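You operate a simulated robot arm through the tools that you are given. There is no shell and no other tool. Be economical: measure what you need, move in short steps, check, and stop when the job is done.

Carry out the task below with a simulated two-armed robot. There is one attempt and no reset: what you move stays moved.

Task
Take the rag from the gap between the rigs on the work table and lay it out flat on the clear stretch of the work table.

The check looks at the end state, three seconds after you hand in, the way a careful person would. Anything else that was tipped, shoved, dropped, spilled or broken makes it a failure.

Robot
Two 7-joint arms with two-finger parallel grippers on one trunk, on a base that drives. Base frame: it is fixed to the floor where the robot stands at the start and does not move with it; the origin is under the middle of the robot, x ahead of it, y to its left, z up. Units: m, degrees, N and s.
The left shoulder is at the start at [0.05, 0.165, 1.055], the right one opposite. With the tool pointing down near the work surface each hand reaches from about 0.24 to 0.7 m from the robot's upright axis, wherever it stands, measured 20 degrees to its own side. Places, roughly: clear stretch of the work table [0.6, 0.8, 0.8]. Payload 3.91 kg a hand.
The tool frame of a hand sits at the grasp point between the pads (the TCP): z along the fingers, y along the line on which they close. The tips reach 0.03 m beyond it. The gripper opens to 0.11 m. The fingers are 0.02 m wide and 0.01 m thick; the gripper's body (0.048 by 0.112 m) begins 0.055 m behind the TCP.
Orientation is told as [roll, pitch, yaw] about the base's x, y, z axes, in that order, counted from this pose: with the fingers straight down and closing along the base's y, the tool's x points along the base's -x, its y along +y and its z along -z.

Tools
- The arms move only by the tool play_rows. It takes "left_rows", "right_rows" or both (then of equal length, played together; a hand with none holds still); each is text: rows parted by semicolons, each of 7 numbers parted by spaces: the shift along the tool's x, y, z in m, then the turn, a rotation vector about the tool's x, y, z in degrees, then the opening in per cent of the stroke, from 0 (shut) to 100 (fully open). In form: tx ty tz rx ry rz hand; .... A call has 1 to 20 rows; each row shifts and turns the commanded pose from where the row before left it, along the tool's axes as they then stand. Rows are played at 5 a second. More than 0.05 m and 8.6 degrees between two rows, or a gripper value outside its range, and nothing of the call is played. Where a pose cannot be reached the arm comes as near as it can. A force on the tool above 40 N (or 10 N above the force at the start of the call, whichever is more), or a blocked arm, ends the call early, and 0.2 s more pass. Each finger travels about 0.045 m/s and halts on what it meets, pressing with about 27 N; the grip force reading is that of the motor and also rises with nothing between the fingers. The clock runs only during rows and for 0.2 s after the last one: add rows that do not move to give the fingers time. It gives the time, the measured TCP pose, the force on the tool (base axes), the opening and the grip force at its end, in the units of the frame above (readings bear some noise), with the torque about the TCP (base axes, N m) and any sound that the robot's microphone picked up.
- Cameras (640 x 400 px; columns grow to the right, rows downward): "scene" is now at [0.1237, 0.0442, 1.2319]; the picture's right is [0.43, -0.90, 0.00], its down [-0.48, -0.23, -0.85] and it looks along [0.76, 0.37, -0.53] (base axes); focal length 253 px, centre (320, 200). "left" rides on the left gripper at [0.072, -0.017, -0.103] in its tool frame; the picture's right is [0.23, 0.97, 0.00], its down [-0.76, 0.18, -0.62] and it looks along [-0.61, 0.14, 0.78] (tool axes); focal length 222 px, centre (320, 200). "right" rides on the right gripper at [0.072, 0.017, -0.104] in its tool frame; the picture's right is [-0.23, 0.97, 0.00], its down [-0.76, -0.18, -0.62] and it looks along [-0.61, -0.14, 0.78] (tool axes); focal length 222 px, centre (320, 200). There is no depth. A picture from a camera that has moved, and an enlarged one, comes with that camera's place and axes in the base frame and with its lens. The place of the scene camera against the robot may be out by one fixed shift of up to 0.018 m in any direction.
- grab_frame(camera): a new picture of that camera. No time passes.
- lift_body(by): slides the trunk up (or, below 0, down) by that many m; the arms and the scene camera ride with it, the base frame stays. It gives what a move gives, with no picture.
- drive_base(legs): drives the robot by 1 to 6 legs, each [ahead, left, turn to the left] in m, m and degrees, along the robot's own axes; the way and the turn of a leg run together, so that a leg with both is an arc; at most 1.5 m and 180 degrees a leg. The arms and the cameras ride along, it lands a little off, and it stops where it bumps. It gives what a move gives.
- aim_head(pan, tilt): turns the head with the scene camera to pan (to the left, within 80 degrees either way) and tilt (down, from -29 to 69), counted from straight ahead of the robot. It gives what a move gives.
- enlarge(camera, box): a new picture of the part [left, top, right, bottom] of that camera's present view, enlarged. No time passes.
- close_job(): hands the job in; it is judged then, once.

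Work in short steps. Places have to be worked out from the pictures, the camera data and where the tool is seen: move nearer, look again, correct. Check each grasp and each placing, and mend what went wrong. You have 120 turns and 88 pictures in all, those below and enlarged ones among them. Open the grippers and draw the arms clear of the work before you hand the job in, unless the task says otherwise; then end with one line.

The tools are called after ">>>" as a command line: name --argument value ..., lists and objects as JSON in quotes. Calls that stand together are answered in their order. play_rows: Moves the arms, as the interface text tells. Its arguments: {"type":"object","properties":{"left_rows":{"type":"string"},"right_rows":{"type":"string"}},"required":[]} The other tools are called the same way: lift_body (by) slides the trunk up or down; drive_base (legs) drives the base; aim_head (pan, tilt) turns the head that bears the scene camera; grab_frame (camera) takes a picture; enlarge (camera, box) takes an enlarged picture of a part of a camera's view; close_job () hands the job in.

At the start:

```text
clock: 0.0
left_ee_pos: [0.3135, 0.3611, 1.0752]
left_tool_rot: [-0.1, 0.0, -0.1]
left_force: [0.7, 0.5, -0.6]
left_ft_torque: [-0.02, 0.01, -0.02]
left_width: 0.1102
left_gripper_force: 0.0
right_ee_pos: [0.3523, 0.0179, 1.0811]
right_tool_rot: [0.0, -0.1, 0.0]
right_force: [0.2, 0.9, -0.3]
right_ft_torque: [-0.03, -0.01, 0.01]
right_width: 0.1099
right_gripper_force: 0.1
trunk travel left (down, up): [-0.275, 0.228]
robot x, y, heading: [0.0011, 0.0008, 0.1]
head pan, tilt: [25.8, 32.2]
```

scene: 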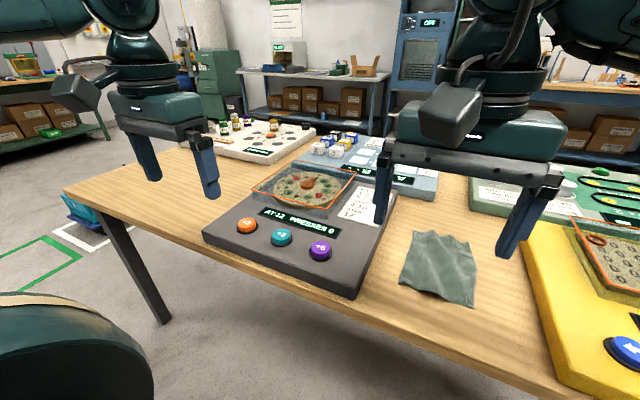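
right: 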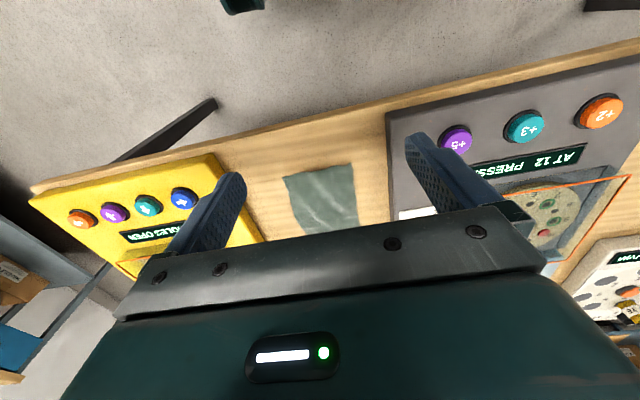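
left: 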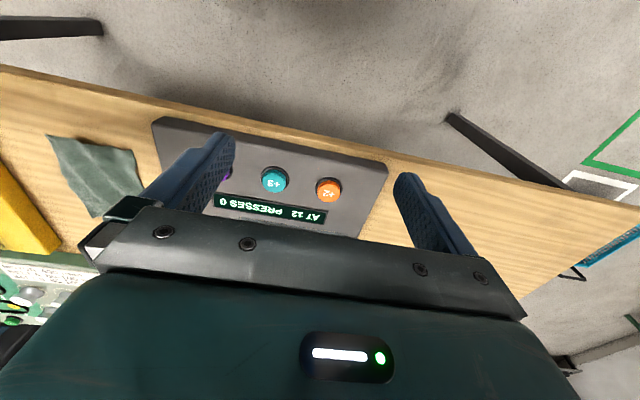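

I'll enlarge the rag area and look toward the clear stretch before moving.

>>> enlarge --camera "scene" --box '[340, 190, 580, 340]'

>>> enlarge --camera "right" --box '[200, 120, 440, 270]'

>>> aim_head --pan 50 --tilt 35

>>> grab_frame --camera "scene"

```text
2.67 times, centred on (460, 265) of scene
camera zoom: at [0.1237, 0.0442, 1.2319], right [0.43, -0.9, 0.0], down [-0.48, -0.23, -0.85], along [0.76, 0.37, -0.53], focal length 674 px, centre (-53, 27)
```

zoom: 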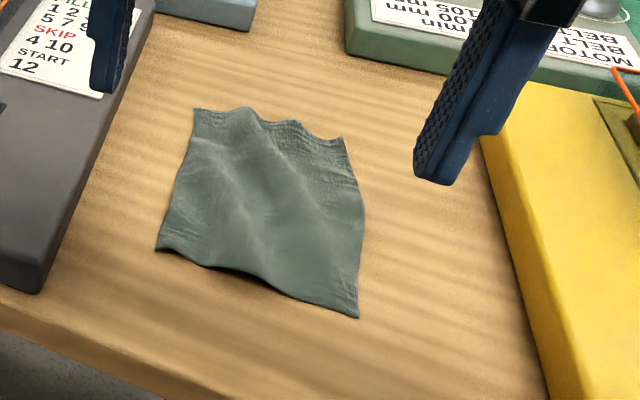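

```text
2.67 times, centred on (320, 195) of right
camera zoom: at [0.2789, 0.0344, 1.1841], right [0.23, 0.97, 0.0], down [0.76, -0.18, 0.62], along [0.61, -0.14, -0.78], focal length 592 px, centre (320, 213)
```

zoom: 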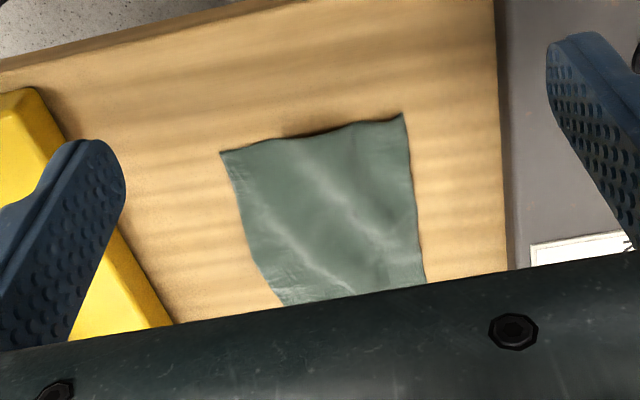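

```text
clock: 0.9
left_ee_pos: [0.3136, 0.3598, 1.0769]
left_tool_rot: [-0.1, 0.0, -0.2]
left_force: [0.2, 0.1, 0.1]
left_ft_torque: [0.0, -0.02, -0.02]
left_width: 0.11
left_gripper_force: 0.1
right_ee_pos: [0.3526, 0.0178, 1.0803]
right_tool_rot: [0.0, -0.1, -0.1]
right_force: [-0.4, 0.8, 0.0]
right_ft_torque: [-0.02, 0.01, 0.02]
right_width: 0.11
right_gripper_force: 0.0
trunk travel left (down, up): [-0.275, 0.228]
robot x, y, heading: [0.0035, -0.0049, 0.2]
head pan, tilt: [50.0, 35.0]
```

```text
82 pictures are left
camera scene: at [0.0998, 0.0727, 1.2276], right [0.77, -0.64, 0.0], down [-0.37, -0.44, -0.82], along [0.53, 0.63, -0.57], focal length 253 px, centre (320, 200)
```

scene: 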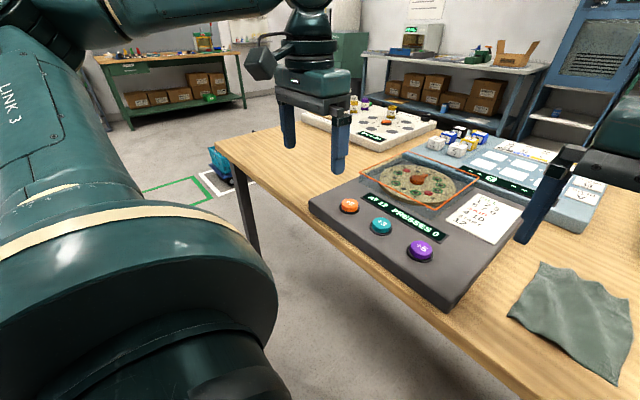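

The rag lies roughly over x 0.51–0.73, y −0.09–0.05, and the clear stretch spans about x 0.42–0.9, y 0.6–1.1. I'll bring both hands above the near edge and turn them so the fingers close along x, with cameras outward.

>>> play_rows --left_rows "-.0239 -.0357 0 0 0 0 100;-.0239 -.0357 0 0 0 0 100;-.0239 -.0357 0 0 0 0 100;-.0239 -.0357 0 0 0 0 100;-.0239 -.0357 0 0 0 0 100;-.0239 -.0357 0 0 0 0 100;-.0239 -.0357 0 0 0 0 100;0 0 0 0 0 8.18 100;0 0 0 0 0 8.18 100;0 0 0 0 0 8.18 100;0 0 0 0 0 8.18 100;0 0 0 0 0 8.18 100;0 0 0 0 0 8.18 100;0 0 0 0 0 8.18 100;0 0 0 0 0 8.18 100;0 0 0 0 0 8.18 100;0 0 0 0 0 8.18 100;0 0 0 0 0 8.18 100" --right_rows "-.018 -.0197 0 0 0 0 100;-.018 -.0197 0 0 0 0 100;-.018 -.0197 0 0 0 0 100;-.018 -.0197 0 0 0 0 100;-.018 -.0197 0 0 0 0 100;-.018 -.0197 0 0 0 0 100;-.018 -.0197 0 0 0 0 100;0 0 0 0 0 -8.18 100;0 0 0 0 0 -8.18 100;0 0 0 0 0 -8.18 100;0 0 0 0 0 -8.18 100;0 0 0 0 0 -8.18 100;0 0 0 0 0 -8.18 100;0 0 0 0 0 -8.18 100;0 0 0 0 0 -8.18 100;0 0 0 0 0 -8.18 100;0 0 0 0 0 -8.18 100;0 0 0 0 0 -8.18 100"

>>> aim_head --pan 0 --tilt 45

>>> grab_frame --camera "scene"

>>> grab_frame --camera "left"

>>> grab_frame --camera "right"

```text
clock: 4.7
left_ee_pos: [0.4562, 0.1475, 1.0757]
left_tool_rot: [0.0, -0.2, -90.0]
left_force: [0.6, -0.2, -0.5]
left_ft_torque: [0.0, 0.0, 0.02]
left_width: 0.1099
left_gripper_force: 0.0
left hand out of reach, approached as far as the arm can: row 7
right_ee_pos: [0.3241, -0.0581, 1.0462]
right_tool_rot: [0.1, -0.1, 90.0]
right_force: [0.6, -0.3, 0.1]
right_ft_torque: [0.0, 0.0, 0.01]
right_width: 0.1098
right_gripper_force: 0.0
right hand out of reach, approached as far as the arm can: row 14, 15, 16, 17, 18
trunk travel left (down, up): [-0.275, 0.228]
robot x, y, heading: [0.0011, 0.0025, 0.1]
head pan, tilt: [50.0, 35.0]
```

```text
clock: 5.9
left_ee_pos: [0.4568, 0.1467, 1.0761]
left_tool_rot: [0.0, -0.2, -89.9]
left_force: [0.6, -0.1, 0.3]
left_ft_torque: [-0.02, -0.04, -0.01]
left_width: 0.1102
left_gripper_force: 0.0
right_ee_pos: [0.325, -0.0587, 1.0472]
right_tool_rot: [0.1, 0.0, 89.8]
right_force: [0.0, 0.1, 0.5]
right_ft_torque: [0.01, 0.01, -0.02]
right_width: 0.1101
right_gripper_force: 0.0
trunk travel left (down, up): [-0.275, 0.228]
robot x, y, heading: [-0.0017, -0.001, -0.2]
head pan, tilt: [0.0, 45.0]
```

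```text
81 pictures are left
camera scene: at [0.1244, 0.0054, 1.2128], right [0.0, -1.0, 0.0], down [-0.71, 0.0, -0.71], along [0.71, 0.0, -0.71], focal length 253 px, centre (320, 200)
```

scene: 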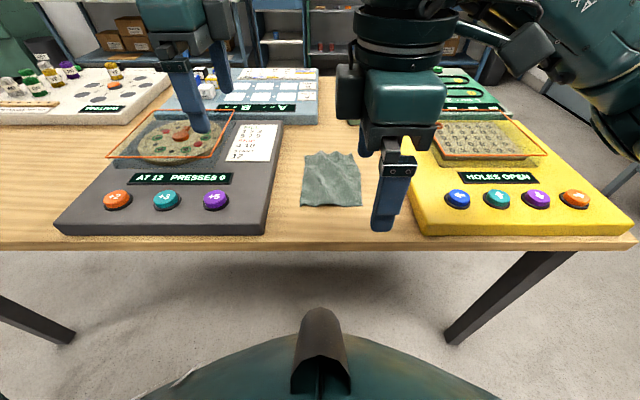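

```text
80 pictures are left
camera left: at [0.4395, 0.2194, 1.1786], right [0.97, 0.23, 0.0], down [0.18, -0.76, 0.63], along [0.14, -0.61, -0.78], focal length 222 px, centre (320, 200)
```

left: 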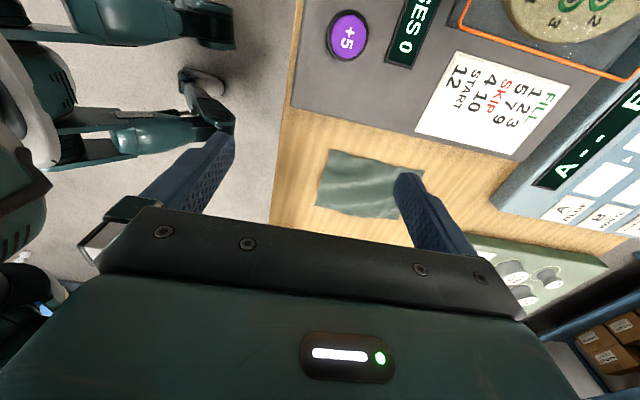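

```text
79 pictures are left
camera right: at [0.3076, -0.1314, 1.1506], right [-0.97, 0.23, 0.0], down [0.18, 0.76, 0.62], along [0.14, 0.61, -0.78], focal length 222 px, centre (320, 200)
```

right: 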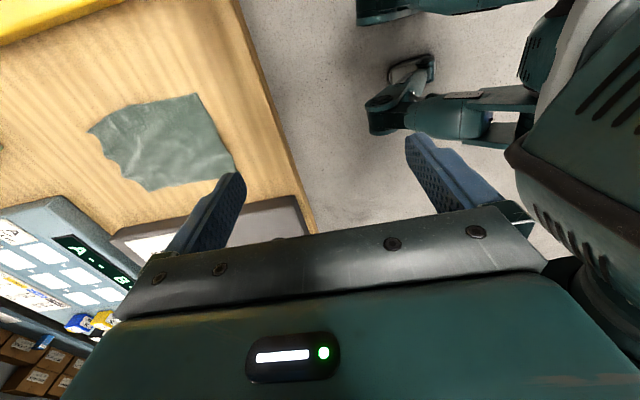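

The rag's near edge measures x≈0.505, y from −0.095 to 0.045. Some poses were out of reach because the hands are too high, so I'll lower them and move the right hand forward.

>>> play_rows --left_rows "0 0 .025 0 0 0 100;0 0 .025 0 0 0 100;0 0 .025 0 0 0 100;0 0 .025 0 0 0 100;0 0 .025 0 0 0 100;0 0 0 0 0 0 100" --right_rows "0.012 0 .02 0 0 0 100;0.012 -.036 .02 0 0 0 100;0.012 -.036 .02 0 0 0 100;0.012 -.036 .02 0 0 0 100;0.012 -.036 .02 0 0 0 100;0 0 0 0 0 0 100"

```text
clock: 7.3
left_ee_pos: [0.4574, 0.1453, 0.9508]
left_tool_rot: [0.0, -0.1, -90.0]
left_force: [0.9, 0.8, -0.1]
left_ft_torque: [0.03, 0.01, 0.0]
left_width: 0.1102
left_gripper_force: 0.0
right_ee_pos: [0.3255, -0.0662, 0.9741]
right_tool_rot: [0.0, 0.0, 89.8]
right_force: [-0.5, -0.3, -0.3]
right_ft_torque: [-0.03, 0.03, 0.01]
right_width: 0.1098
right_gripper_force: 0.1
right hand out of reach, approached as far as the arm can: row 2, 3, 4, 5
trunk travel left (down, up): [-0.275, 0.228]
robot x, y, heading: [0.0003, 0.0014, 0.2]
head pan, tilt: [0.0, 45.0]
```

The right hand seems held by a joint limit. I'll move it outward first to mirror the left, then forward.

>>> play_rows --right_rows "0.03 0 0 0 0 0 100;0.03 0 0 0 0 0 100;0.03 0 0 0 0 0 100;0 -.03 0 0 0 0 100;0 -.03 0 0 0 0 100;0 -.03 0 0 0 0 100;0 -.03 0 0 0 0 100;0 0 0 0 0 0 100"

```text
clock: 9.1
left_ee_pos: [0.4562, 0.1441, 0.951]
left_tool_rot: [0.0, 0.0, -90.2]
left_force: [0.3, -0.2, 0.9]
left_ft_torque: [-0.04, 0.0, 0.0]
left_width: 0.1098
left_gripper_force: 0.1
right_ee_pos: [0.313, -0.0951, 0.9805]
right_tool_rot: [0.0, 0.0, 89.8]
right_force: [0.4, 0.3, 0.3]
right_ft_torque: [0.0, -0.01, -0.01]
right_width: 0.1104
right_gripper_force: 0.1
right hand out of reach, approached as far as the arm can: row 1, 2, 3, 4, 5, 6, 7
trunk travel left (down, up): [-0.275, 0.228]
robot x, y, heading: [-0.0016, 0.001, -0.3]
head pan, tilt: [0.0, 45.0]
```

Stuck at a limit; I'll unwind the right hand's yaw, then move it forward.

>>> play_rows --right_rows "0 0 0 0 0 8.18 100;0 0 0 0 0 8.18 100;0 0 0 0 0 8.18 100;0 0 0 0 0 8.18 100;0 0 0 0 0 8.18 100;0 0 0 0 0 8.18 100;0 0 0 0 0 8.18 100;0 0 0 0 0 8.18 100;0 0 0 0 0 8.18 100;0 0 0 0 0 8.18 100;0 0 0 0 0 8.18 100;-.03 -.012 0 0 0 0 100;-.03 -.012 0 0 0 0 100;-.03 -.012 0 0 0 0 100;-.03 -.012 0 0 0 0 100;-.03 -.012 0 0 0 0 100;0 0 0 0 0 0 100"

```text
clock: 12.7
left_ee_pos: [0.4561, 0.1447, 0.9518]
left_tool_rot: [0.0, 0.0, -90.2]
left_force: [-0.3, -0.9, 0.3]
left_ft_torque: [0.0, 0.02, 0.01]
left_width: 0.11
left_gripper_force: 0.1
right_ee_pos: [0.4634, -0.1564, 0.9812]
right_tool_rot: [0.0, 0.0, -0.1]
right_force: [0.6, -0.4, -0.1]
right_ft_torque: [0.01, 0.03, -0.04]
right_width: 0.11
right_gripper_force: 0.1
trunk travel left (down, up): [-0.275, 0.228]
robot x, y, heading: [-0.0, 0.0003, -0.4]
head pan, tilt: [0.0, 45.0]
```

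Now turn the right hand to +90° again at this place.

>>> play_rows --right_rows "0 0 0 0 0 -8.18 100;0 0 0 0 0 -8.18 100;0 0 0 0 0 -8.18 100;0 0 0 0 0 -8.18 100;0 0 0 0 0 -8.18 100;0 0 0 0 0 -8.18 100;0 0 0 0 0 -8.18 100;0 0 0 0 0 -8.18 100;0 0 0 0 0 -8.18 100;0 0 0 0 0 -8.18 100;0 0 0 0 0 -8.18 100;0 0 0 0 0 0 100"

```text
clock: 15.3
left_ee_pos: [0.4565, 0.1441, 0.9512]
left_tool_rot: [0.1, -0.1, -90.1]
left_force: [0.5, 0.2, -0.3]
left_ft_torque: [-0.02, 0.01, 0.01]
left_width: 0.1099
left_gripper_force: 0.0
right_ee_pos: [0.4529, -0.1489, 0.98]
right_tool_rot: [0.1, 0.1, 56.9]
right_force: [0.5, -0.2, 1.2]
right_ft_torque: [0.01, -0.02, 0.01]
right_width: 0.11
right_gripper_force: 0.0
right hand out of reach, approached as far as the arm can: row 8, 9, 10, 11
trunk travel left (down, up): [-0.275, 0.228]
robot x, y, heading: [-0.0025, -0.0001, 0.2]
head pan, tilt: [0.0, 45.0]
```

The right hand manages about 57° here, which suffices for an oblique corner pinch. I'll bring both hands above their corners and look.

>>> play_rows --left_rows "-.03 .0145 .017 0 0 0 65;-.03 .0145 .017 0 0 0 65;-.036 .0145 .017 0 0 0 65;0 0 0 0 0 0 65" --right_rows "-.029 0 .027 0 0 0 65;-.029 0 .027 0 0 0 65;-.029 0 .027 0 0 0 65;0 0 0 0 0 0 65"

>>> grab_frame --camera "left"

>>> grab_frame --camera "right"

>>> grab_frame --camera "scene"

```text
clock: 16.3
left_ee_pos: [0.4542, 0.1286, 0.921]
left_tool_rot: [0.0, -0.1, -90.1]
left_force: [0.6, 0.0, 0.7]
left_ft_torque: [-0.01, 0.01, -0.01]
left_width: 0.0717
left_gripper_force: 0.1
left hand out of reach, approached as far as the arm can: row 1, 2, 3
right_ee_pos: [0.461, -0.1381, 0.9665]
right_tool_rot: [0.1, 0.0, 56.5]
right_force: [0.6, 0.9, 0.3]
right_ft_torque: [0.0, -0.02, -0.02]
right_width: 0.0717
right_gripper_force: 0.1
right hand out of reach, approached as far as the arm can: row 1, 2, 3
trunk travel left (down, up): [-0.275, 0.228]
robot x, y, heading: [-0.0003, -0.0001, 0.1]
head pan, tilt: [0.0, 45.0]
```

```text
78 pictures are left
camera left: at [0.4387, 0.2019, 1.0237], right [0.97, 0.23, 0.0], down [0.18, -0.76, 0.63], along [0.14, -0.61, -0.78], focal length 222 px, centre (320, 200)
```

left: 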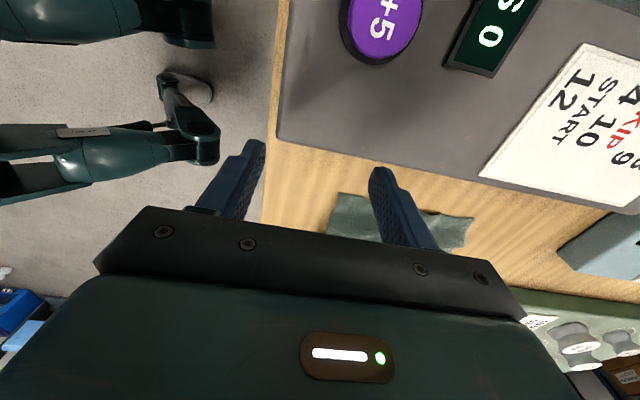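

```text
77 pictures are left
camera right: at [0.4067, -0.1896, 1.0705], right [-0.69, 0.73, 0.0], down [0.57, 0.54, 0.62], along [0.45, 0.43, -0.78], focal length 222 px, centre (320, 200)
```

right: 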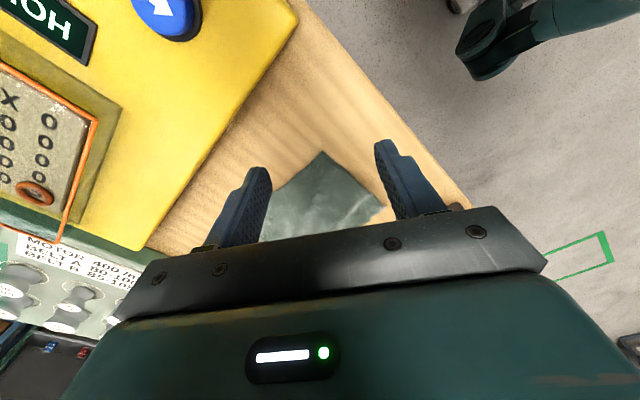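

```text
76 pictures are left
camera scene: at [0.1245, 0.0053, 1.2127], right [0.0, -1.0, 0.0], down [-0.71, 0.0, -0.71], along [0.71, 0.0, -0.71], focal length 253 px, centre (320, 200)
```

scene: 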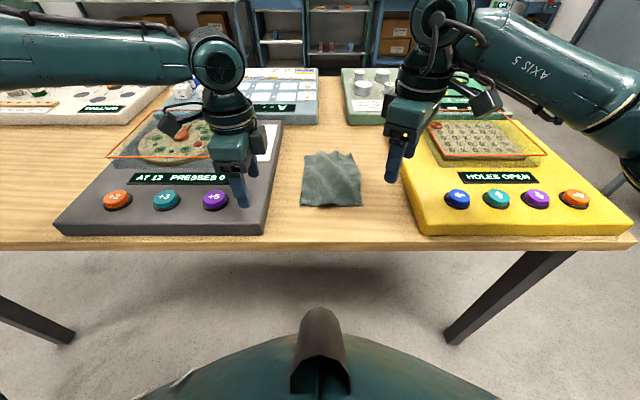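

Outward yaw limits inboard reach. With yaw 0 the two hands (0.112 m bodies) still fit 0.135 m apart and can pinch the two side edges near the near corners; I'll unwind and go there.

>>> play_rows --left_rows "0 0 0 0 0 -8.18 65;0 0 0 0 0 -8.18 65;0 0 0 0 0 -8.18 65;0 0 0 0 0 -8.18 65;0 0 0 0 0 -8.18 65;0 0 0 0 0 -8.18 65;0 0 0 0 0 -8.18 65;0 0 0 0 0 -8.18 65;0 0 0 0 0 -8.18 65;0 0 0 0 0 -8.18 65;0 0 0 0 0 -8.18 65;-.019 -.021 0 0 0 0 50;-.019 -.021 0 0 0 0 50;-.019 -.021 0 0 0 0 50;-.019 -.021 0 0 0 0 50;0 0 0 0 0 0 50" --right_rows "0 0 0 0 0 8.1 65;0 0 0 0 0 8.1 65;0 0 0 0 0 8.1 65;0 0 0 0 0 8.1 65;0 0 0 0 0 8.1 65;0 0 0 0 0 8.1 65;0 0 0 0 0 8.1 65;0 0 .012 0 0 0 65;0 0 .012 0 0 0 65;0 0 .012 0 0 0 65;0 0 .012 0 0 0 65;-.0172 .012 0 0 0 0 50;-.0172 .012 0 0 0 0 50;-.0172 .012 0 0 0 0 50;-.0172 .012 0 0 0 0 50;0 0 0 0 0 0 50"

>>> grab_frame --camera "left"

>>> grab_frame --camera "right"

>>> grab_frame --camera "scene"

```text
clock: 19.7
left_ee_pos: [0.4677, 0.1359, 0.9337]
left_tool_rot: [-0.1, 0.0, -0.1]
left_force: [0.8, 0.3, 0.6]
left_ft_torque: [0.05, 0.01, -0.01]
left_width: 0.055
left_gripper_force: 0.1
left hand out of reach, approached as far as the arm can: row 12, 13, 14, 15
right_ee_pos: [0.5287, -0.0899, 0.9171]
right_tool_rot: [0.0, 0.0, 0.4]
right_force: [-0.5, 0.2, 0.4]
right_ft_torque: [0.02, 0.03, 0.01]
right_width: 0.055
right_gripper_force: 0.1
trunk travel left (down, up): [-0.275, 0.228]
robot x, y, heading: [0.0011, 0.0014, 0.1]
head pan, tilt: [0.0, 45.0]
```

```text
75 pictures are left
camera left: at [0.3953, 0.1186, 1.036], right [-0.23, 0.97, 0.0], down [0.76, 0.18, 0.62], along [0.61, 0.14, -0.78], focal length 222 px, centre (320, 200)
```

left: 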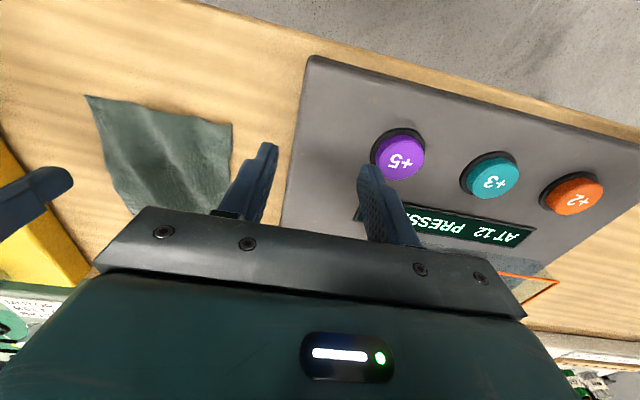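

```text
74 pictures are left
camera right: at [0.457, -0.0732, 1.0215], right [0.22, 0.97, 0.0], down [0.76, -0.17, 0.62], along [0.61, -0.14, -0.78], focal length 222 px, centre (320, 200)
```

right: 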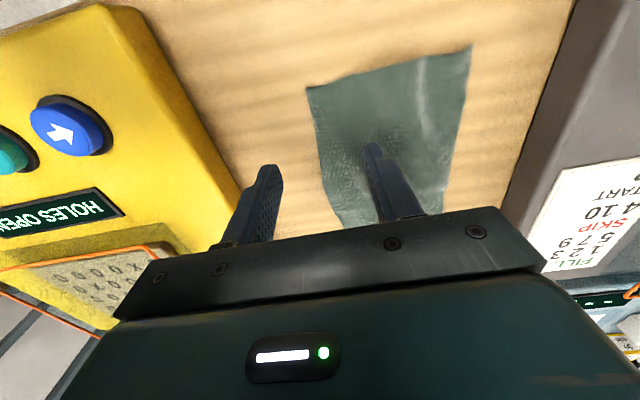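

```text
73 pictures are left
camera scene: at [0.1244, 0.0053, 1.2127], right [0.0, -1.0, 0.0], down [-0.71, 0.0, -0.71], along [0.71, 0.0, -0.71], focal length 253 px, centre (320, 200)
```

scene: 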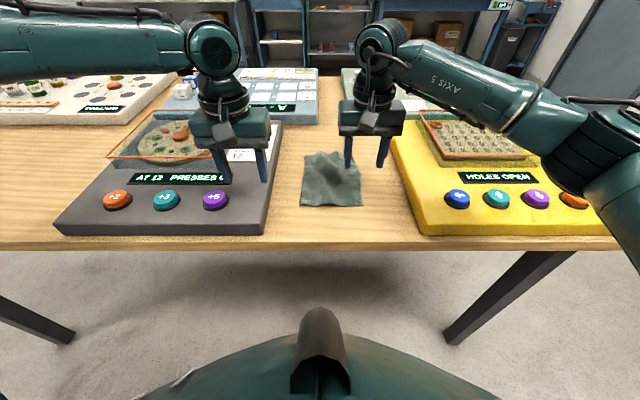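

The right hand is well placed; the left arm is caught in a poor elbow posture. I'll back it out to its starting posture and try approaching again lower.

>>> play_rows --left_rows ".025 .04 -.015 0 0 0 50;.025 .04 -.015 0 0 0 50;.025 .04 -.015 0 0 0 50;.025 .04 -.015 0 0 0 50;.025 .04 -.015 0 0 0 50;0 0 0 0 0 0 50;-.02 -.04 0.01 0 0 0 50;-.02 -.04 0.01 0 0 0 50;-.02 -.04 0.01 0 0 0 50;-.02 -.04 .01 0 0 0 50;-.02 -.04 .01 0 0 0 50;-.02 -.04 .01 0 0 0 50;0 0 0 0 0 0 50"

```text
clock: 22.5
left_ee_pos: [0.4478, 0.1217, 0.9515]
left_tool_rot: [-0.1, 0.0, 0.1]
left_force: [-0.1, -0.4, -1.0]
left_ft_torque: [0.01, 0.02, 0.02]
left_width: 0.0553
left_gripper_force: 0.0
left hand out of reach, approached as far as the arm can: row 12
right_ee_pos: [0.5292, -0.0886, 0.9175]
right_tool_rot: [0.0, 0.0, 0.3]
right_force: [0.2, 0.3, 1.1]
right_ft_torque: [0.01, -0.02, -0.01]
right_width: 0.055
right_gripper_force: 0.1
trunk travel left (down, up): [-0.275, 0.228]
robot x, y, heading: [0.0002, 0.0011, -0.1]
head pan, tilt: [0.0, 45.0]
```

To see whether the block is arm proximity or joint limits, I'll move the right hand outward and try the left again.

>>> play_rows --left_rows "0 0 0 0 0 0 50;0 0 0 0 0 0 50;0 0 0 0 0 0 50;0 0 0 0 0 0 50;0 0 0 0 0 0 50;-.02 -.02 0 0 0 0 50;-.02 -.02 0 0 0 0 50;-.02 -.02 0 0 0 0 50;-.02 -.02 0 0 0 0 50;0 0 0 0 0 0 50" --right_rows "0.02 -.04 -.01 0 0 0 50;0.02 -.04 -.01 0 0 0 50;0.02 -.04 -.01 0 0 0 50;0.02 -.04 -.01 0 0 0 50;0 0 0 0 0 0 50;0 0 0 0 0 0 50;0 0 0 0 0 0 50;0 0 0 0 0 0 50;0 0 0 0 0 0 50;0 0 0 0 0 0 50"

```text
clock: 24.7
left_ee_pos: [0.467, 0.1344, 0.9556]
left_tool_rot: [-0.1, 0.0, -0.2]
left_force: [0.5, 0.7, 0.9]
left_ft_torque: [0.02, 0.0, 0.06]
left_width: 0.0552
left_gripper_force: 0.0
left hand out of reach, approached as far as the arm can: row 6, 7, 8, 9
right_ee_pos: [0.4496, -0.2505, 0.959]
right_tool_rot: [0.0, -0.1, 0.2]
right_force: [-0.1, 0.5, -0.1]
right_ft_torque: [0.02, -0.02, -0.01]
right_width: 0.055
right_gripper_force: 0.0
trunk travel left (down, up): [-0.275, 0.228]
robot x, y, heading: [0.0008, -0.0022, 0.2]
head pan, tilt: [0.0, 45.0]
```

It is a joint limit in the left arm. I'll test whether yawing the left hand inward frees it.

>>> play_rows --left_rows "0 .02 0 0 0 -8 50;0 .02 0 0 0 -8 50;0 0 0 0 0 -8 50;0 0 0 0 0 -8 50;0 0 0 0 0 -8 50;0 0 0 0 0 0 50;-.03 .007 0 0 0 0 50;-.03 .007 0 0 0 0 50;0 -.03 0 0 0 0 50;0 -.03 0 0 0 0 50;0 -.03 0 0 0 0 50;0 -.03 0 0 0 0 50;0 0 0 0 0 0 50"

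>>> grab_frame --camera "scene"

```text
clock: 27.5
left_ee_pos: [0.5217, 0.1818, 0.9595]
left_tool_rot: [-0.2, 0.0, 39.9]
left_force: [0.6, 0.5, -0.4]
left_ft_torque: [-0.03, 0.01, -0.01]
left_width: 0.0549
left_gripper_force: 0.1
left hand out of reach, approached as far as the arm can: row 10, 11, 12
right_ee_pos: [0.451, -0.2497, 0.9577]
right_tool_rot: [0.0, 0.0, 0.2]
right_force: [0.3, -1.2, -0.3]
right_ft_torque: [0.02, 0.02, 0.01]
right_width: 0.055
right_gripper_force: 0.1
trunk travel left (down, up): [-0.275, 0.228]
robot x, y, heading: [-0.0032, 0.0013, -0.3]
head pan, tilt: [0.0, 45.0]
```

```text
72 pictures are left
camera scene: at [0.1245, 0.0053, 1.2127], right [0.0, -1.0, 0.0], down [-0.71, 0.0, -0.71], along [0.71, 0.0, -0.71], focal length 253 px, centre (320, 200)
```

scene: 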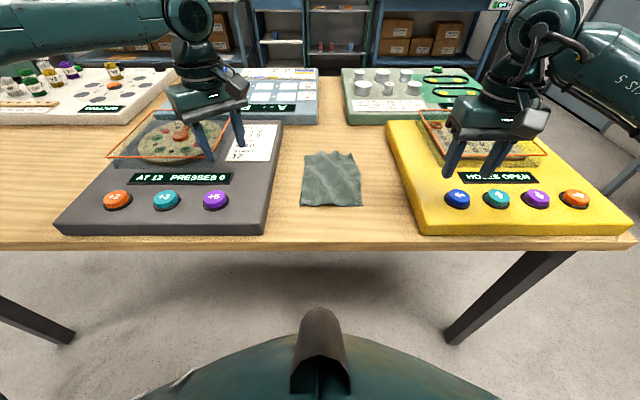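

Test how far inboard the right arm goes; if it reaches past centre, I can shift the base right so both hands fit the rag.

>>> play_rows --left_rows "0 .02 0 0 0 8 50;0 .02 0 0 0 8 50;0 0 0 0 0 8 50;0 0 0 0 0 8 50;0 0 0 0 0 8 50;0 0 0 0 0 0 50;0 0 0 0 0 0 50;0 0 0 0 0 0 50;0 0 0 0 0 0 50;0 0 0 0 0 0 50" --right_rows "-.015 .04 0 0 0 0 50;-.015 .04 0 0 0 0 50;-.015 .04 0 0 0 0 50;-.015 .04 0 0 0 0 50;-.01 .04 0 0 0 0 50;0 .03 0 0 0 0 50;0 .03 0 0 0 0 50;0 .03 0 0 0 0 50;0 0 0 0 0 0 50;0 0 0 0 0 0 50"

```text
clock: 29.7
left_ee_pos: [0.4997, 0.2137, 0.9578]
left_tool_rot: [-0.2, 0.0, -0.1]
left_force: [-0.2, 0.4, 0.3]
left_ft_torque: [-0.05, 0.0, -0.01]
left_width: 0.0549
left_gripper_force: 0.1
right_ee_pos: [0.5191, 0.0403, 0.9582]
right_tool_rot: [0.0, 0.0, 0.3]
right_force: [-0.6, -0.3, -0.5]
right_ft_torque: [0.05, 0.02, 0.02]
right_width: 0.0552
right_gripper_force: 0.1
trunk travel left (down, up): [-0.275, 0.228]
robot x, y, heading: [0.002, -0.0014, -0.4]
head pan, tilt: [0.0, 45.0]
```

The right arm reaches across well. Drive the base 0.14 m to the right so both hands can work at the rag.

>>> drive_base --legs '[[0, -0.14, 0]]'

>>> grab_frame --camera "right"

>>> grab_frame --camera "left"

```text
clock: 31.5
left_ee_pos: [0.4992, 0.0737, 0.9579]
left_tool_rot: [-0.1, 0.0, -0.2]
left_force: [0.1, -0.1, -0.1]
left_ft_torque: [0.0, -0.02, -0.01]
left_width: 0.0549
left_gripper_force: 0.1
right_ee_pos: [0.52, -0.0985, 0.9601]
right_tool_rot: [0.0, 0.0, 0.0]
right_force: [0.5, -0.7, -1.0]
right_ft_torque: [-0.04, 0.05, -0.01]
right_width: 0.0552
right_gripper_force: 0.0
trunk travel left (down, up): [-0.275, 0.228]
robot x, y, heading: [0.0008, -0.1391, -0.2]
head pan, tilt: [0.0, 45.0]
```

```text
71 pictures are left
camera right: at [0.4466, -0.0829, 1.062], right [0.22, 0.97, 0.0], down [0.76, -0.18, 0.62], along [0.61, -0.14, -0.78], focal length 222 px, centre (320, 200)
```

right: 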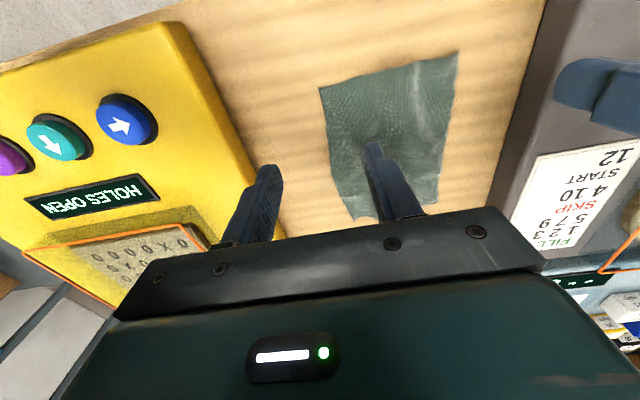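

```text
70 pictures are left
camera left: at [0.4279, 0.057, 1.0608], right [-0.22, 0.97, 0.0], down [0.76, 0.18, 0.62], along [0.61, 0.14, -0.78], focal length 222 px, centre (320, 200)
```

left: 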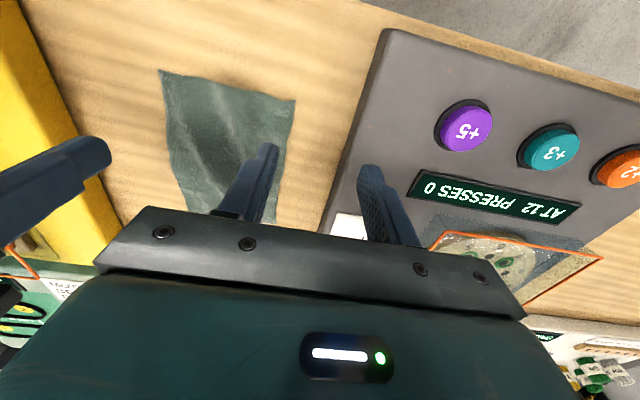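

Corner estimates agree: (0.50, 0.044) and (0.50, −0.095). I'll align over x≈0.512, y=0.039 / −0.090, and descend to just above the table.

>>> play_rows --left_rows "-.013 -.035 0 0 0 0 50;0 0 .028 0 0 0 50;0 0 .028 0 0 0 50;0 0 .028 0 0 0 50;0 0 .02 0 0 0 50;0 0 0 0 0 0 50" --right_rows ".008 .0085 0 0 0 0 50;0 0 .028 0 0 0 50;0 0 .028 0 0 0 50;0 0 .028 0 0 0 50;0 0 .022 0 0 0 50;0 0 0 0 0 0 50"

>>> grab_frame --camera "right"

>>> grab_frame --camera "left"

>>> grab_frame --camera "scene"

```text
clock: 32.9
left_ee_pos: [0.5028, 0.0485, 0.8581]
left_tool_rot: [-0.1, -0.1, -0.2]
left_force: [-0.1, -0.2, -0.1]
left_ft_torque: [0.02, -0.03, -0.01]
left_width: 0.0549
left_gripper_force: 0.1
left hand out of reach, approached as far as the arm can: row 4, 5
right_ee_pos: [0.5112, -0.0908, 0.8522]
right_tool_rot: [-0.1, 0.0, 0.0]
right_force: [-0.1, 0.1, -0.3]
right_ft_torque: [0.0, -0.03, -0.02]
right_width: 0.0551
right_gripper_force: 0.0
trunk travel left (down, up): [-0.275, 0.228]
robot x, y, heading: [0.003, -0.1371, -0.3]
head pan, tilt: [0.0, 45.0]
```

```text
69 pictures are left
camera right: at [0.4382, -0.0745, 0.956], right [0.23, 0.97, 0.0], down [0.76, -0.18, 0.62], along [0.61, -0.14, -0.78], focal length 222 px, centre (320, 200)
```

right: 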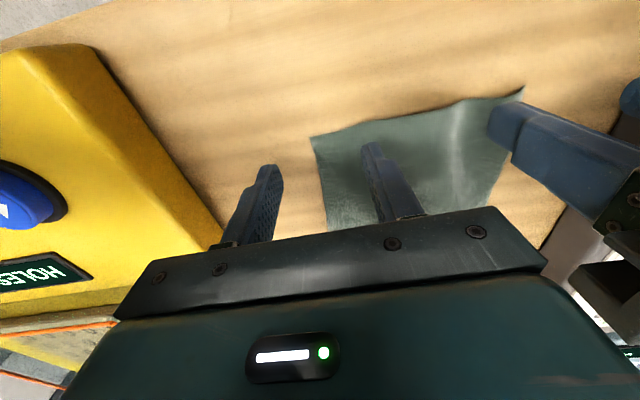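

```text
68 pictures are left
camera left: at [0.4307, 0.0314, 0.9604], right [-0.22, 0.97, 0.0], down [0.76, 0.18, 0.62], along [0.61, 0.14, -0.78], focal length 222 px, centre (320, 200)
```

left: 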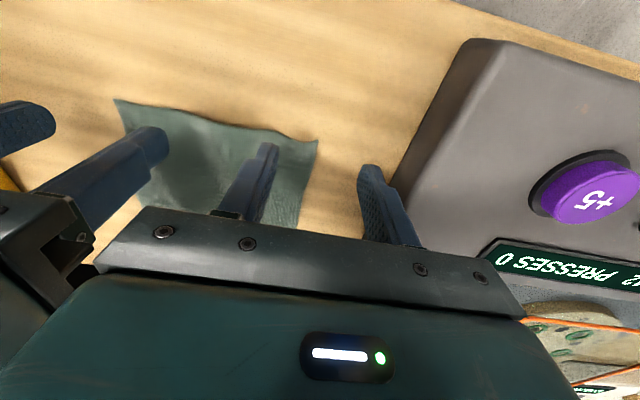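

```text
67 pictures are left
camera scene: at [0.1243, -0.1336, 1.2127], right [0.0, -1.0, 0.0], down [-0.71, 0.0, -0.71], along [0.71, 0.0, -0.71], focal length 253 px, centre (320, 200)
```

scene: 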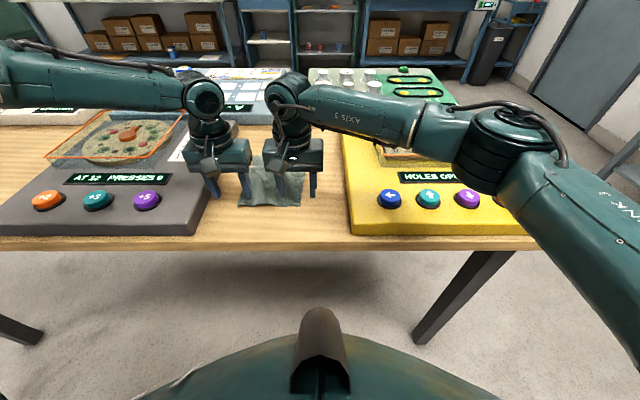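

The left arm clips just short again. I'll raise the hands a little, drive 0.07 m further right and shift the hands back left.

>>> play_rows --left_rows "0 .0 -.03 0 0 0 50;0 0 -.03 0 0 0 50;0 0 -.03 0 0 0 50" --right_rows "0 0 -.03 0 0 0 50;0 0 -.03 0 0 0 50;0 0 -.03 0 0 0 50"

>>> drive_base --legs '[[0, -0.07, 0]]'

>>> play_rows --left_rows "0 .03 0 0 0 0 50;-.004 .03 0 0 0 0 50;-.006 0 .0 0 0 0 50;0 0 0 0 0 0 50" --right_rows "0 .035 0 0 0 0 50;0 .035 0 0 0 0 50;0 0 0 0 0 0 50;0 0 0 0 0 0 50"

```text
clock: 33.7
left_ee_pos: [0.5041, 0.048, 0.9475]
left_tool_rot: [-0.1, 0.0, -0.1]
left_force: [0.2, 0.7, -0.3]
left_ft_torque: [-0.01, 0.0, -0.01]
left_width: 0.0553
left_gripper_force: 0.0
right_ee_pos: [0.5112, -0.0914, 0.9429]
right_tool_rot: [-0.1, 0.1, 0.2]
right_force: [0.1, -0.2, 0.5]
right_ft_torque: [0.01, 0.01, 0.03]
right_width: 0.0551
right_gripper_force: 0.0
trunk travel left (down, up): [-0.275, 0.228]
robot x, y, heading: [-0.0, -0.1368, -0.3]
head pan, tilt: [0.0, 45.0]
```

```text
clock: 35.0
left_ee_pos: [0.504, -0.0223, 0.9483]
left_tool_rot: [0.0, 0.0, -0.2]
left_force: [0.6, 0.2, -0.7]
left_ft_torque: [0.01, -0.06, -0.01]
left_width: 0.0549
left_gripper_force: 0.1
right_ee_pos: [0.5108, -0.1601, 0.9418]
right_tool_rot: [0.1, 0.0, 0.2]
right_force: [0.0, 0.3, -0.4]
right_ft_torque: [0.03, 0.0, 0.01]
right_width: 0.0553
right_gripper_force: 0.1
trunk travel left (down, up): [-0.275, 0.228]
robot x, y, heading: [0.0008, -0.2071, -0.3]
head pan, tilt: [0.0, 45.0]
```

```text
clock: 36.0
left_ee_pos: [0.5132, 0.0389, 0.949]
left_tool_rot: [0.0, 0.0, -0.2]
left_force: [-0.2, -0.3, 0.2]
left_ft_torque: [-0.01, -0.01, 0.02]
left_width: 0.0551
left_gripper_force: 0.0
right_ee_pos: [0.511, -0.0901, 0.9426]
right_tool_rot: [-0.1, 0.0, 0.2]
right_force: [0.0, 0.5, 0.0]
right_ft_torque: [0.02, 0.01, 0.02]
right_width: 0.0548
right_gripper_force: 0.0
trunk travel left (down, up): [-0.275, 0.228]
robot x, y, heading: [-0.0026, -0.2077, -0.2]
head pan, tilt: [0.0, 45.0]
```

Both are aligned and in reach. Descend to about z 0.838.

>>> play_rows --left_rows "0 0 .03 0 0 0 50;0 0 .03 0 0 0 50;0 0 .03 0 0 0 50;0 0 .021 0 0 0 50;0 0 0 0 0 0 50" --right_rows "0 0 .03 0 0 0 50;0 0 .03 0 0 0 50;0 0 .03 0 0 0 50;0 0 .0146 0 0 0 50;0 0 0 0 0 0 50"

>>> grab_frame --camera "right"

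>>> grab_frame --camera "left"

```text
clock: 37.2
left_ee_pos: [0.5124, 0.0388, 0.8366]
left_tool_rot: [0.0, -0.1, -0.2]
left_force: [0.1, 1.0, -0.3]
left_ft_torque: [-0.01, -0.03, 0.01]
left_width: 0.0549
left_gripper_force: 0.1
right_ee_pos: [0.5123, -0.0904, 0.837]
right_tool_rot: [-0.1, -0.1, 0.2]
right_force: [0.2, 0.5, 0.3]
right_ft_torque: [-0.02, 0.01, -0.01]
right_width: 0.0553
right_gripper_force: 0.0
trunk travel left (down, up): [-0.275, 0.228]
robot x, y, heading: [-0.0001, -0.2065, -0.1]
head pan, tilt: [0.0, 45.0]
```

```text
66 pictures are left
camera right: at [0.4381, -0.0744, 0.9405], right [0.23, 0.97, 0.0], down [0.76, -0.18, 0.62], along [0.61, -0.14, -0.78], focal length 222 px, centre (320, 200)
```

right: 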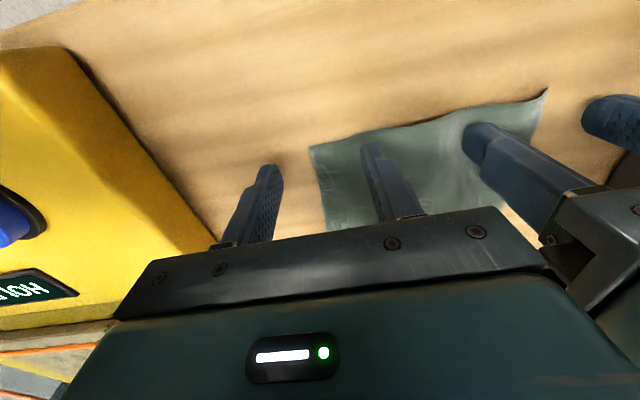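

```text
65 pictures are left
camera left: at [0.4414, 0.0221, 0.9394], right [-0.22, 0.97, 0.0], down [0.76, 0.18, 0.62], along [0.61, 0.14, -0.78], focal length 222 px, centre (320, 200)
```

left: 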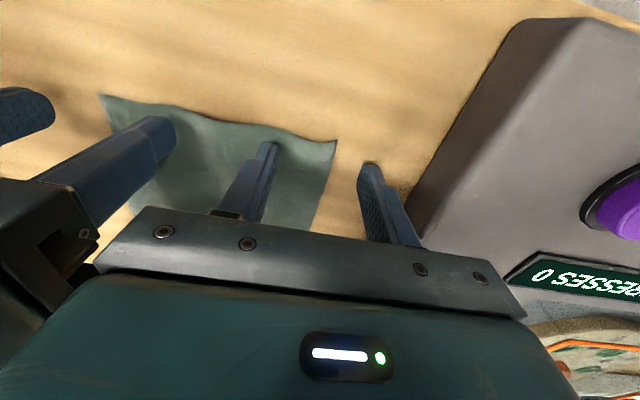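

The rag's side edges lie between each pair of fingers. Creep down for contact.

>>> play_rows --left_rows "0 0 .002 0 0 0 50;0 0 .002 0 0 0 50;0 0 0 0 0 0 50" --right_rows "0 0 .002 0 0 0 50;0 0 .002 0 0 0 50;0 0 0 0 0 0 50"

>>> play_rows --left_rows "0 0 .0015 0 0 0 50;0 0 .0015 0 0 0 50;0 0 0 0 0 0 50" --right_rows "0 0 .0015 0 0 0 50;0 0 .0015 0 0 0 50;0 0 0 0 0 0 50"

```text
clock: 38.0
left_ee_pos: [0.5135, 0.0392, 0.8335]
left_tool_rot: [-0.1, 0.1, -0.2]
left_force: [-0.2, -0.3, -0.7]
left_ft_torque: [0.01, 0.01, 0.0]
left_width: 0.055
left_gripper_force: 0.1
right_ee_pos: [0.512, -0.0898, 0.8339]
right_tool_rot: [0.0, -0.1, 0.0]
right_force: [0.0, -0.2, -0.6]
right_ft_torque: [-0.04, -0.02, -0.03]
right_width: 0.055
right_gripper_force: 0.2
trunk travel left (down, up): [-0.275, 0.228]
robot x, y, heading: [0.0004, -0.2073, -0.2]
head pan, tilt: [0.0, 45.0]
```

```text
clock: 38.8
left_ee_pos: [0.5131, 0.037, 0.8315]
left_tool_rot: [0.0, -0.2, -0.2]
left_force: [1.2, 0.8, 7.8]
left_ft_torque: [-0.21, 0.02, 0.03]
left_width: 0.0546
left_gripper_force: 0.1
right_ee_pos: [0.5111, -0.0897, 0.8327]
right_tool_rot: [0.0, -0.1, 0.1]
right_force: [1.0, 1.0, 3.9]
right_ft_torque: [0.13, -0.05, -0.02]
right_width: 0.0549
right_gripper_force: 0.2
trunk travel left (down, up): [-0.275, 0.228]
robot x, y, heading: [-0.001, -0.206, -0.2]
head pan, tilt: [0.0, 45.0]
```

Light contact on both hands (8 N / 4 N). Close both.

>>> play_rows --left_rows "0 0 0 0 0 0 30;0 0 0 0 0 0 10;0 0 0 0 0 0 0;0 0 0 0 0 0 0;0 0 0 0 0 0 0;0 0 0 0 0 0 0;0 0 0 0 0 0 0" --right_rows "0 0 .001 0 0 0 30;0 0 0 0 0 0 10;0 0 0 0 0 0 0;0 0 0 0 0 0 0;0 0 0 0 0 0 0;0 0 0 0 0 0 0;0 0 0 0 0 0 0"

>>> grab_frame --camera "right"

>>> grab_frame --camera "left"

```text
clock: 40.4
left_ee_pos: [0.5151, 0.0342, 0.8319]
left_tool_rot: [-0.8, -0.3, -0.4]
left_force: [0.5, -36.1, -0.9]
left_ft_torque: [-1.11, -0.01, 0.1]
left_width: 0.0028
left_gripper_force: 27.0
right_ee_pos: [0.5087, -0.0854, 0.8321]
right_tool_rot: [0.8, 0.0, 0.5]
right_force: [-2.2, 36.5, 11.4]
right_ft_torque: [1.17, 0.04, 0.15]
right_width: 0.0033
right_gripper_force: 26.9
trunk travel left (down, up): [-0.275, 0.228]
robot x, y, heading: [-0.0006, -0.2094, 0.0]
head pan, tilt: [0.0, 45.0]
```

```text
64 pictures are left
camera right: at [0.4348, -0.0703, 0.9353], right [0.22, 0.98, 0.02], down [0.76, -0.18, 0.62], along [0.61, -0.12, -0.78], focal length 222 px, centre (320, 200)
```

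right: 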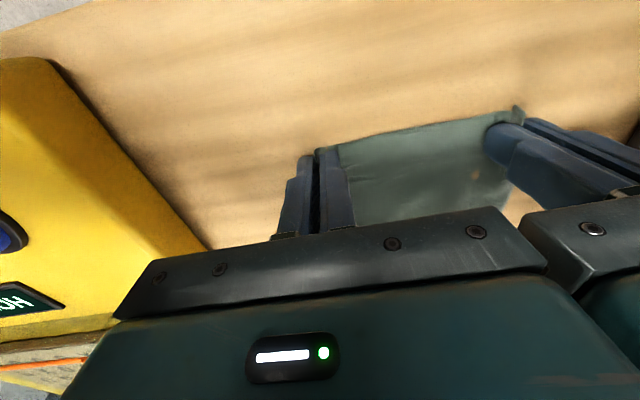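

```text
63 pictures are left
camera left: at [0.4411, 0.0182, 0.9347], right [-0.22, 0.97, -0.01], down [0.76, 0.18, 0.62], along [0.61, 0.13, -0.78], focal length 222 px, centre (320, 200)
```

left: 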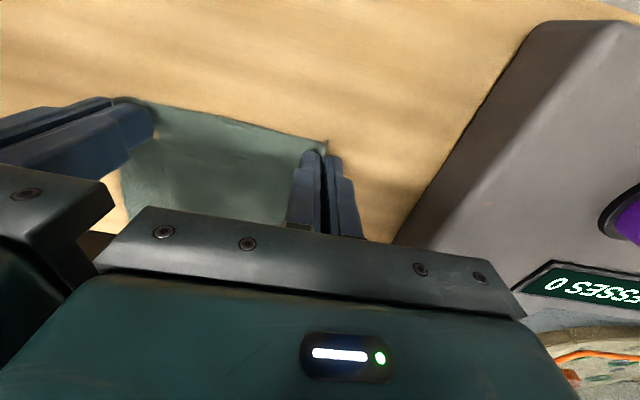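

Both pinch the rag (openings 3 mm), and it is taut between them. I'll relax slightly inward and lift straight up.

>>> play_rows --left_rows "0 -.0015 -.004 0 0 0 0;0 0 -.02 0 0 0 0;0 0 -.025 0 0 0 0;0 0 -.03 0 0 0 0;0 0 0 0 0 0 0" --right_rows "0 .0015 -.004 0 0 0 0;0 0 -.02 0 0 0 0;0 0 -.025 0 0 0 0;0 0 -.03 0 0 0 0;0 0 0 0 0 0 0"

>>> grab_frame --camera "right"

>>> grab_frame --camera "scene"

```text
clock: 41.6
left_ee_pos: [0.5124, 0.0331, 0.9101]
left_tool_rot: [-0.9, -0.2, -0.1]
left_force: [2.0, -36.9, -1.1]
left_ft_torque: [-1.15, -0.04, 0.12]
left_width: 0.0028
left_gripper_force: 27.6
right_ee_pos: [0.5086, -0.0838, 0.9079]
right_tool_rot: [0.7, -0.1, 0.6]
right_force: [-0.1, 36.7, 0.7]
right_ft_torque: [1.18, 0.0, 0.15]
right_width: 0.0029
right_gripper_force: 26.9
trunk travel left (down, up): [-0.275, 0.228]
robot x, y, heading: [0.0014, -0.2102, -0.0]
head pan, tilt: [0.0, 45.0]
```

```text
62 pictures are left
camera right: at [0.4353, -0.07, 1.012], right [0.22, 0.98, 0.01], down [0.76, -0.18, 0.62], along [0.61, -0.13, -0.78], focal length 222 px, centre (320, 200)
```

right: 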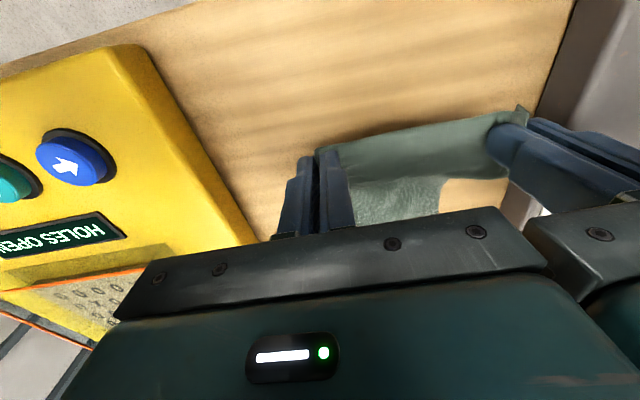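

```text
61 pictures are left
camera scene: at [0.1242, -0.203, 1.2127], right [0.0, -1.0, 0.0], down [-0.71, 0.0, -0.71], along [0.71, 0.0, -0.71], focal length 253 px, centre (320, 200)
```

scene: 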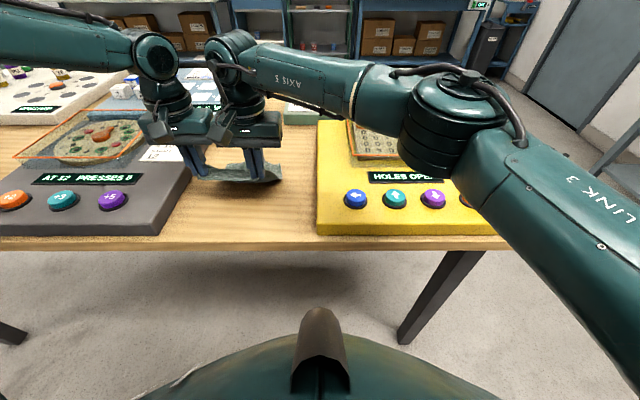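

The rag hangs held between both hands. Raise the trunk so it clears the rigs, then look.

>>> lift_body --by 0.2

>>> grab_frame --camera "scene"

```text
clock: 43.8
left_ee_pos: [0.5131, 0.0336, 1.1093]
left_tool_rot: [-0.9, -0.2, -0.2]
left_force: [0.5, -36.7, -1.1]
left_ft_torque: [-1.12, -0.05, 0.13]
left_width: 0.0027
left_gripper_force: 27.1
right_ee_pos: [0.5081, -0.0843, 1.1068]
right_tool_rot: [0.7, -0.1, 0.5]
right_force: [-0.6, 36.3, 0.7]
right_ft_torque: [1.11, 0.03, 0.14]
right_width: 0.0031
right_gripper_force: 26.8
trunk travel left (down, up): [-0.475, 0.028]
robot x, y, heading: [0.0004, -0.2108, -0.0]
head pan, tilt: [0.0, 45.0]
```

```text
60 pictures are left
camera scene: at [0.1243, -0.203, 1.4127], right [0.0, -1.0, 0.0], down [-0.71, 0.0, -0.71], along [0.71, 0.0, -0.71], focal length 253 px, centre (320, 200)
```

scene: 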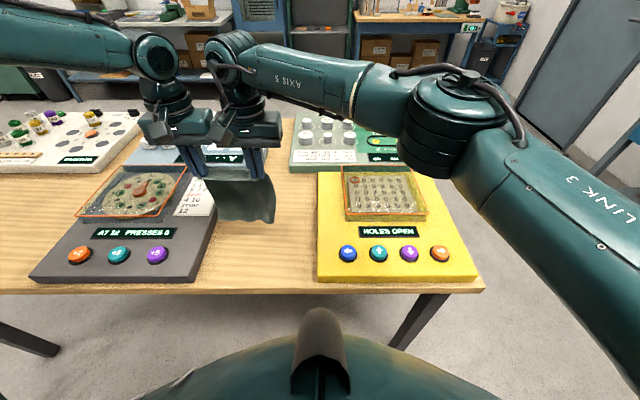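

The rag hangs clear. Drive back 0.2, left 0.825, then check.

>>> drive_base --legs '[[-0.2, 0, 0], [0, 0.825, 0]]'

>>> grab_frame --camera "scene"

```text
clock: 52.6
left_ee_pos: [0.3151, 0.8598, 1.1099]
left_tool_rot: [-0.9, -0.2, -0.4]
left_force: [-0.7, -36.2, -1.2]
left_ft_torque: [-1.11, 0.0, 0.14]
left_width: 0.0028
left_gripper_force: 26.8
right_ee_pos: [0.3105, 0.7412, 1.1087]
right_tool_rot: [0.7, -0.1, 0.3]
right_force: [-1.1, 36.6, -0.2]
right_ft_torque: [1.15, 0.0, 0.1]
right_width: 0.0032
right_gripper_force: 26.9
trunk travel left (down, up): [-0.475, 0.028]
robot x, y, heading: [-0.1955, 0.6176, -0.3]
head pan, tilt: [0.0, 45.0]
```

```text
59 pictures are left
camera scene: at [-0.0734, 0.6228, 1.4127], right [0.0, -1.0, 0.0], down [-0.71, 0.0, -0.71], along [0.71, 0.0, -0.71], focal length 253 px, centre (320, 200)
```

scene: 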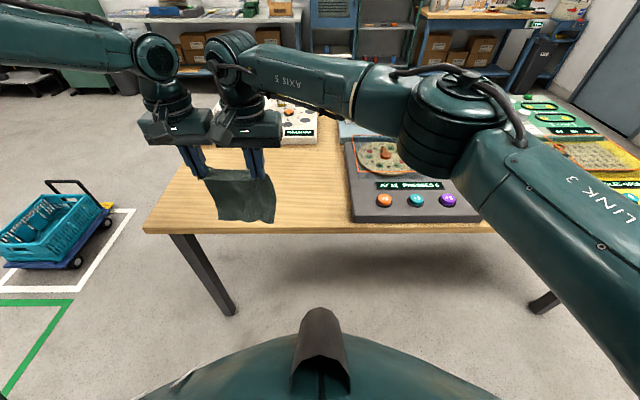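

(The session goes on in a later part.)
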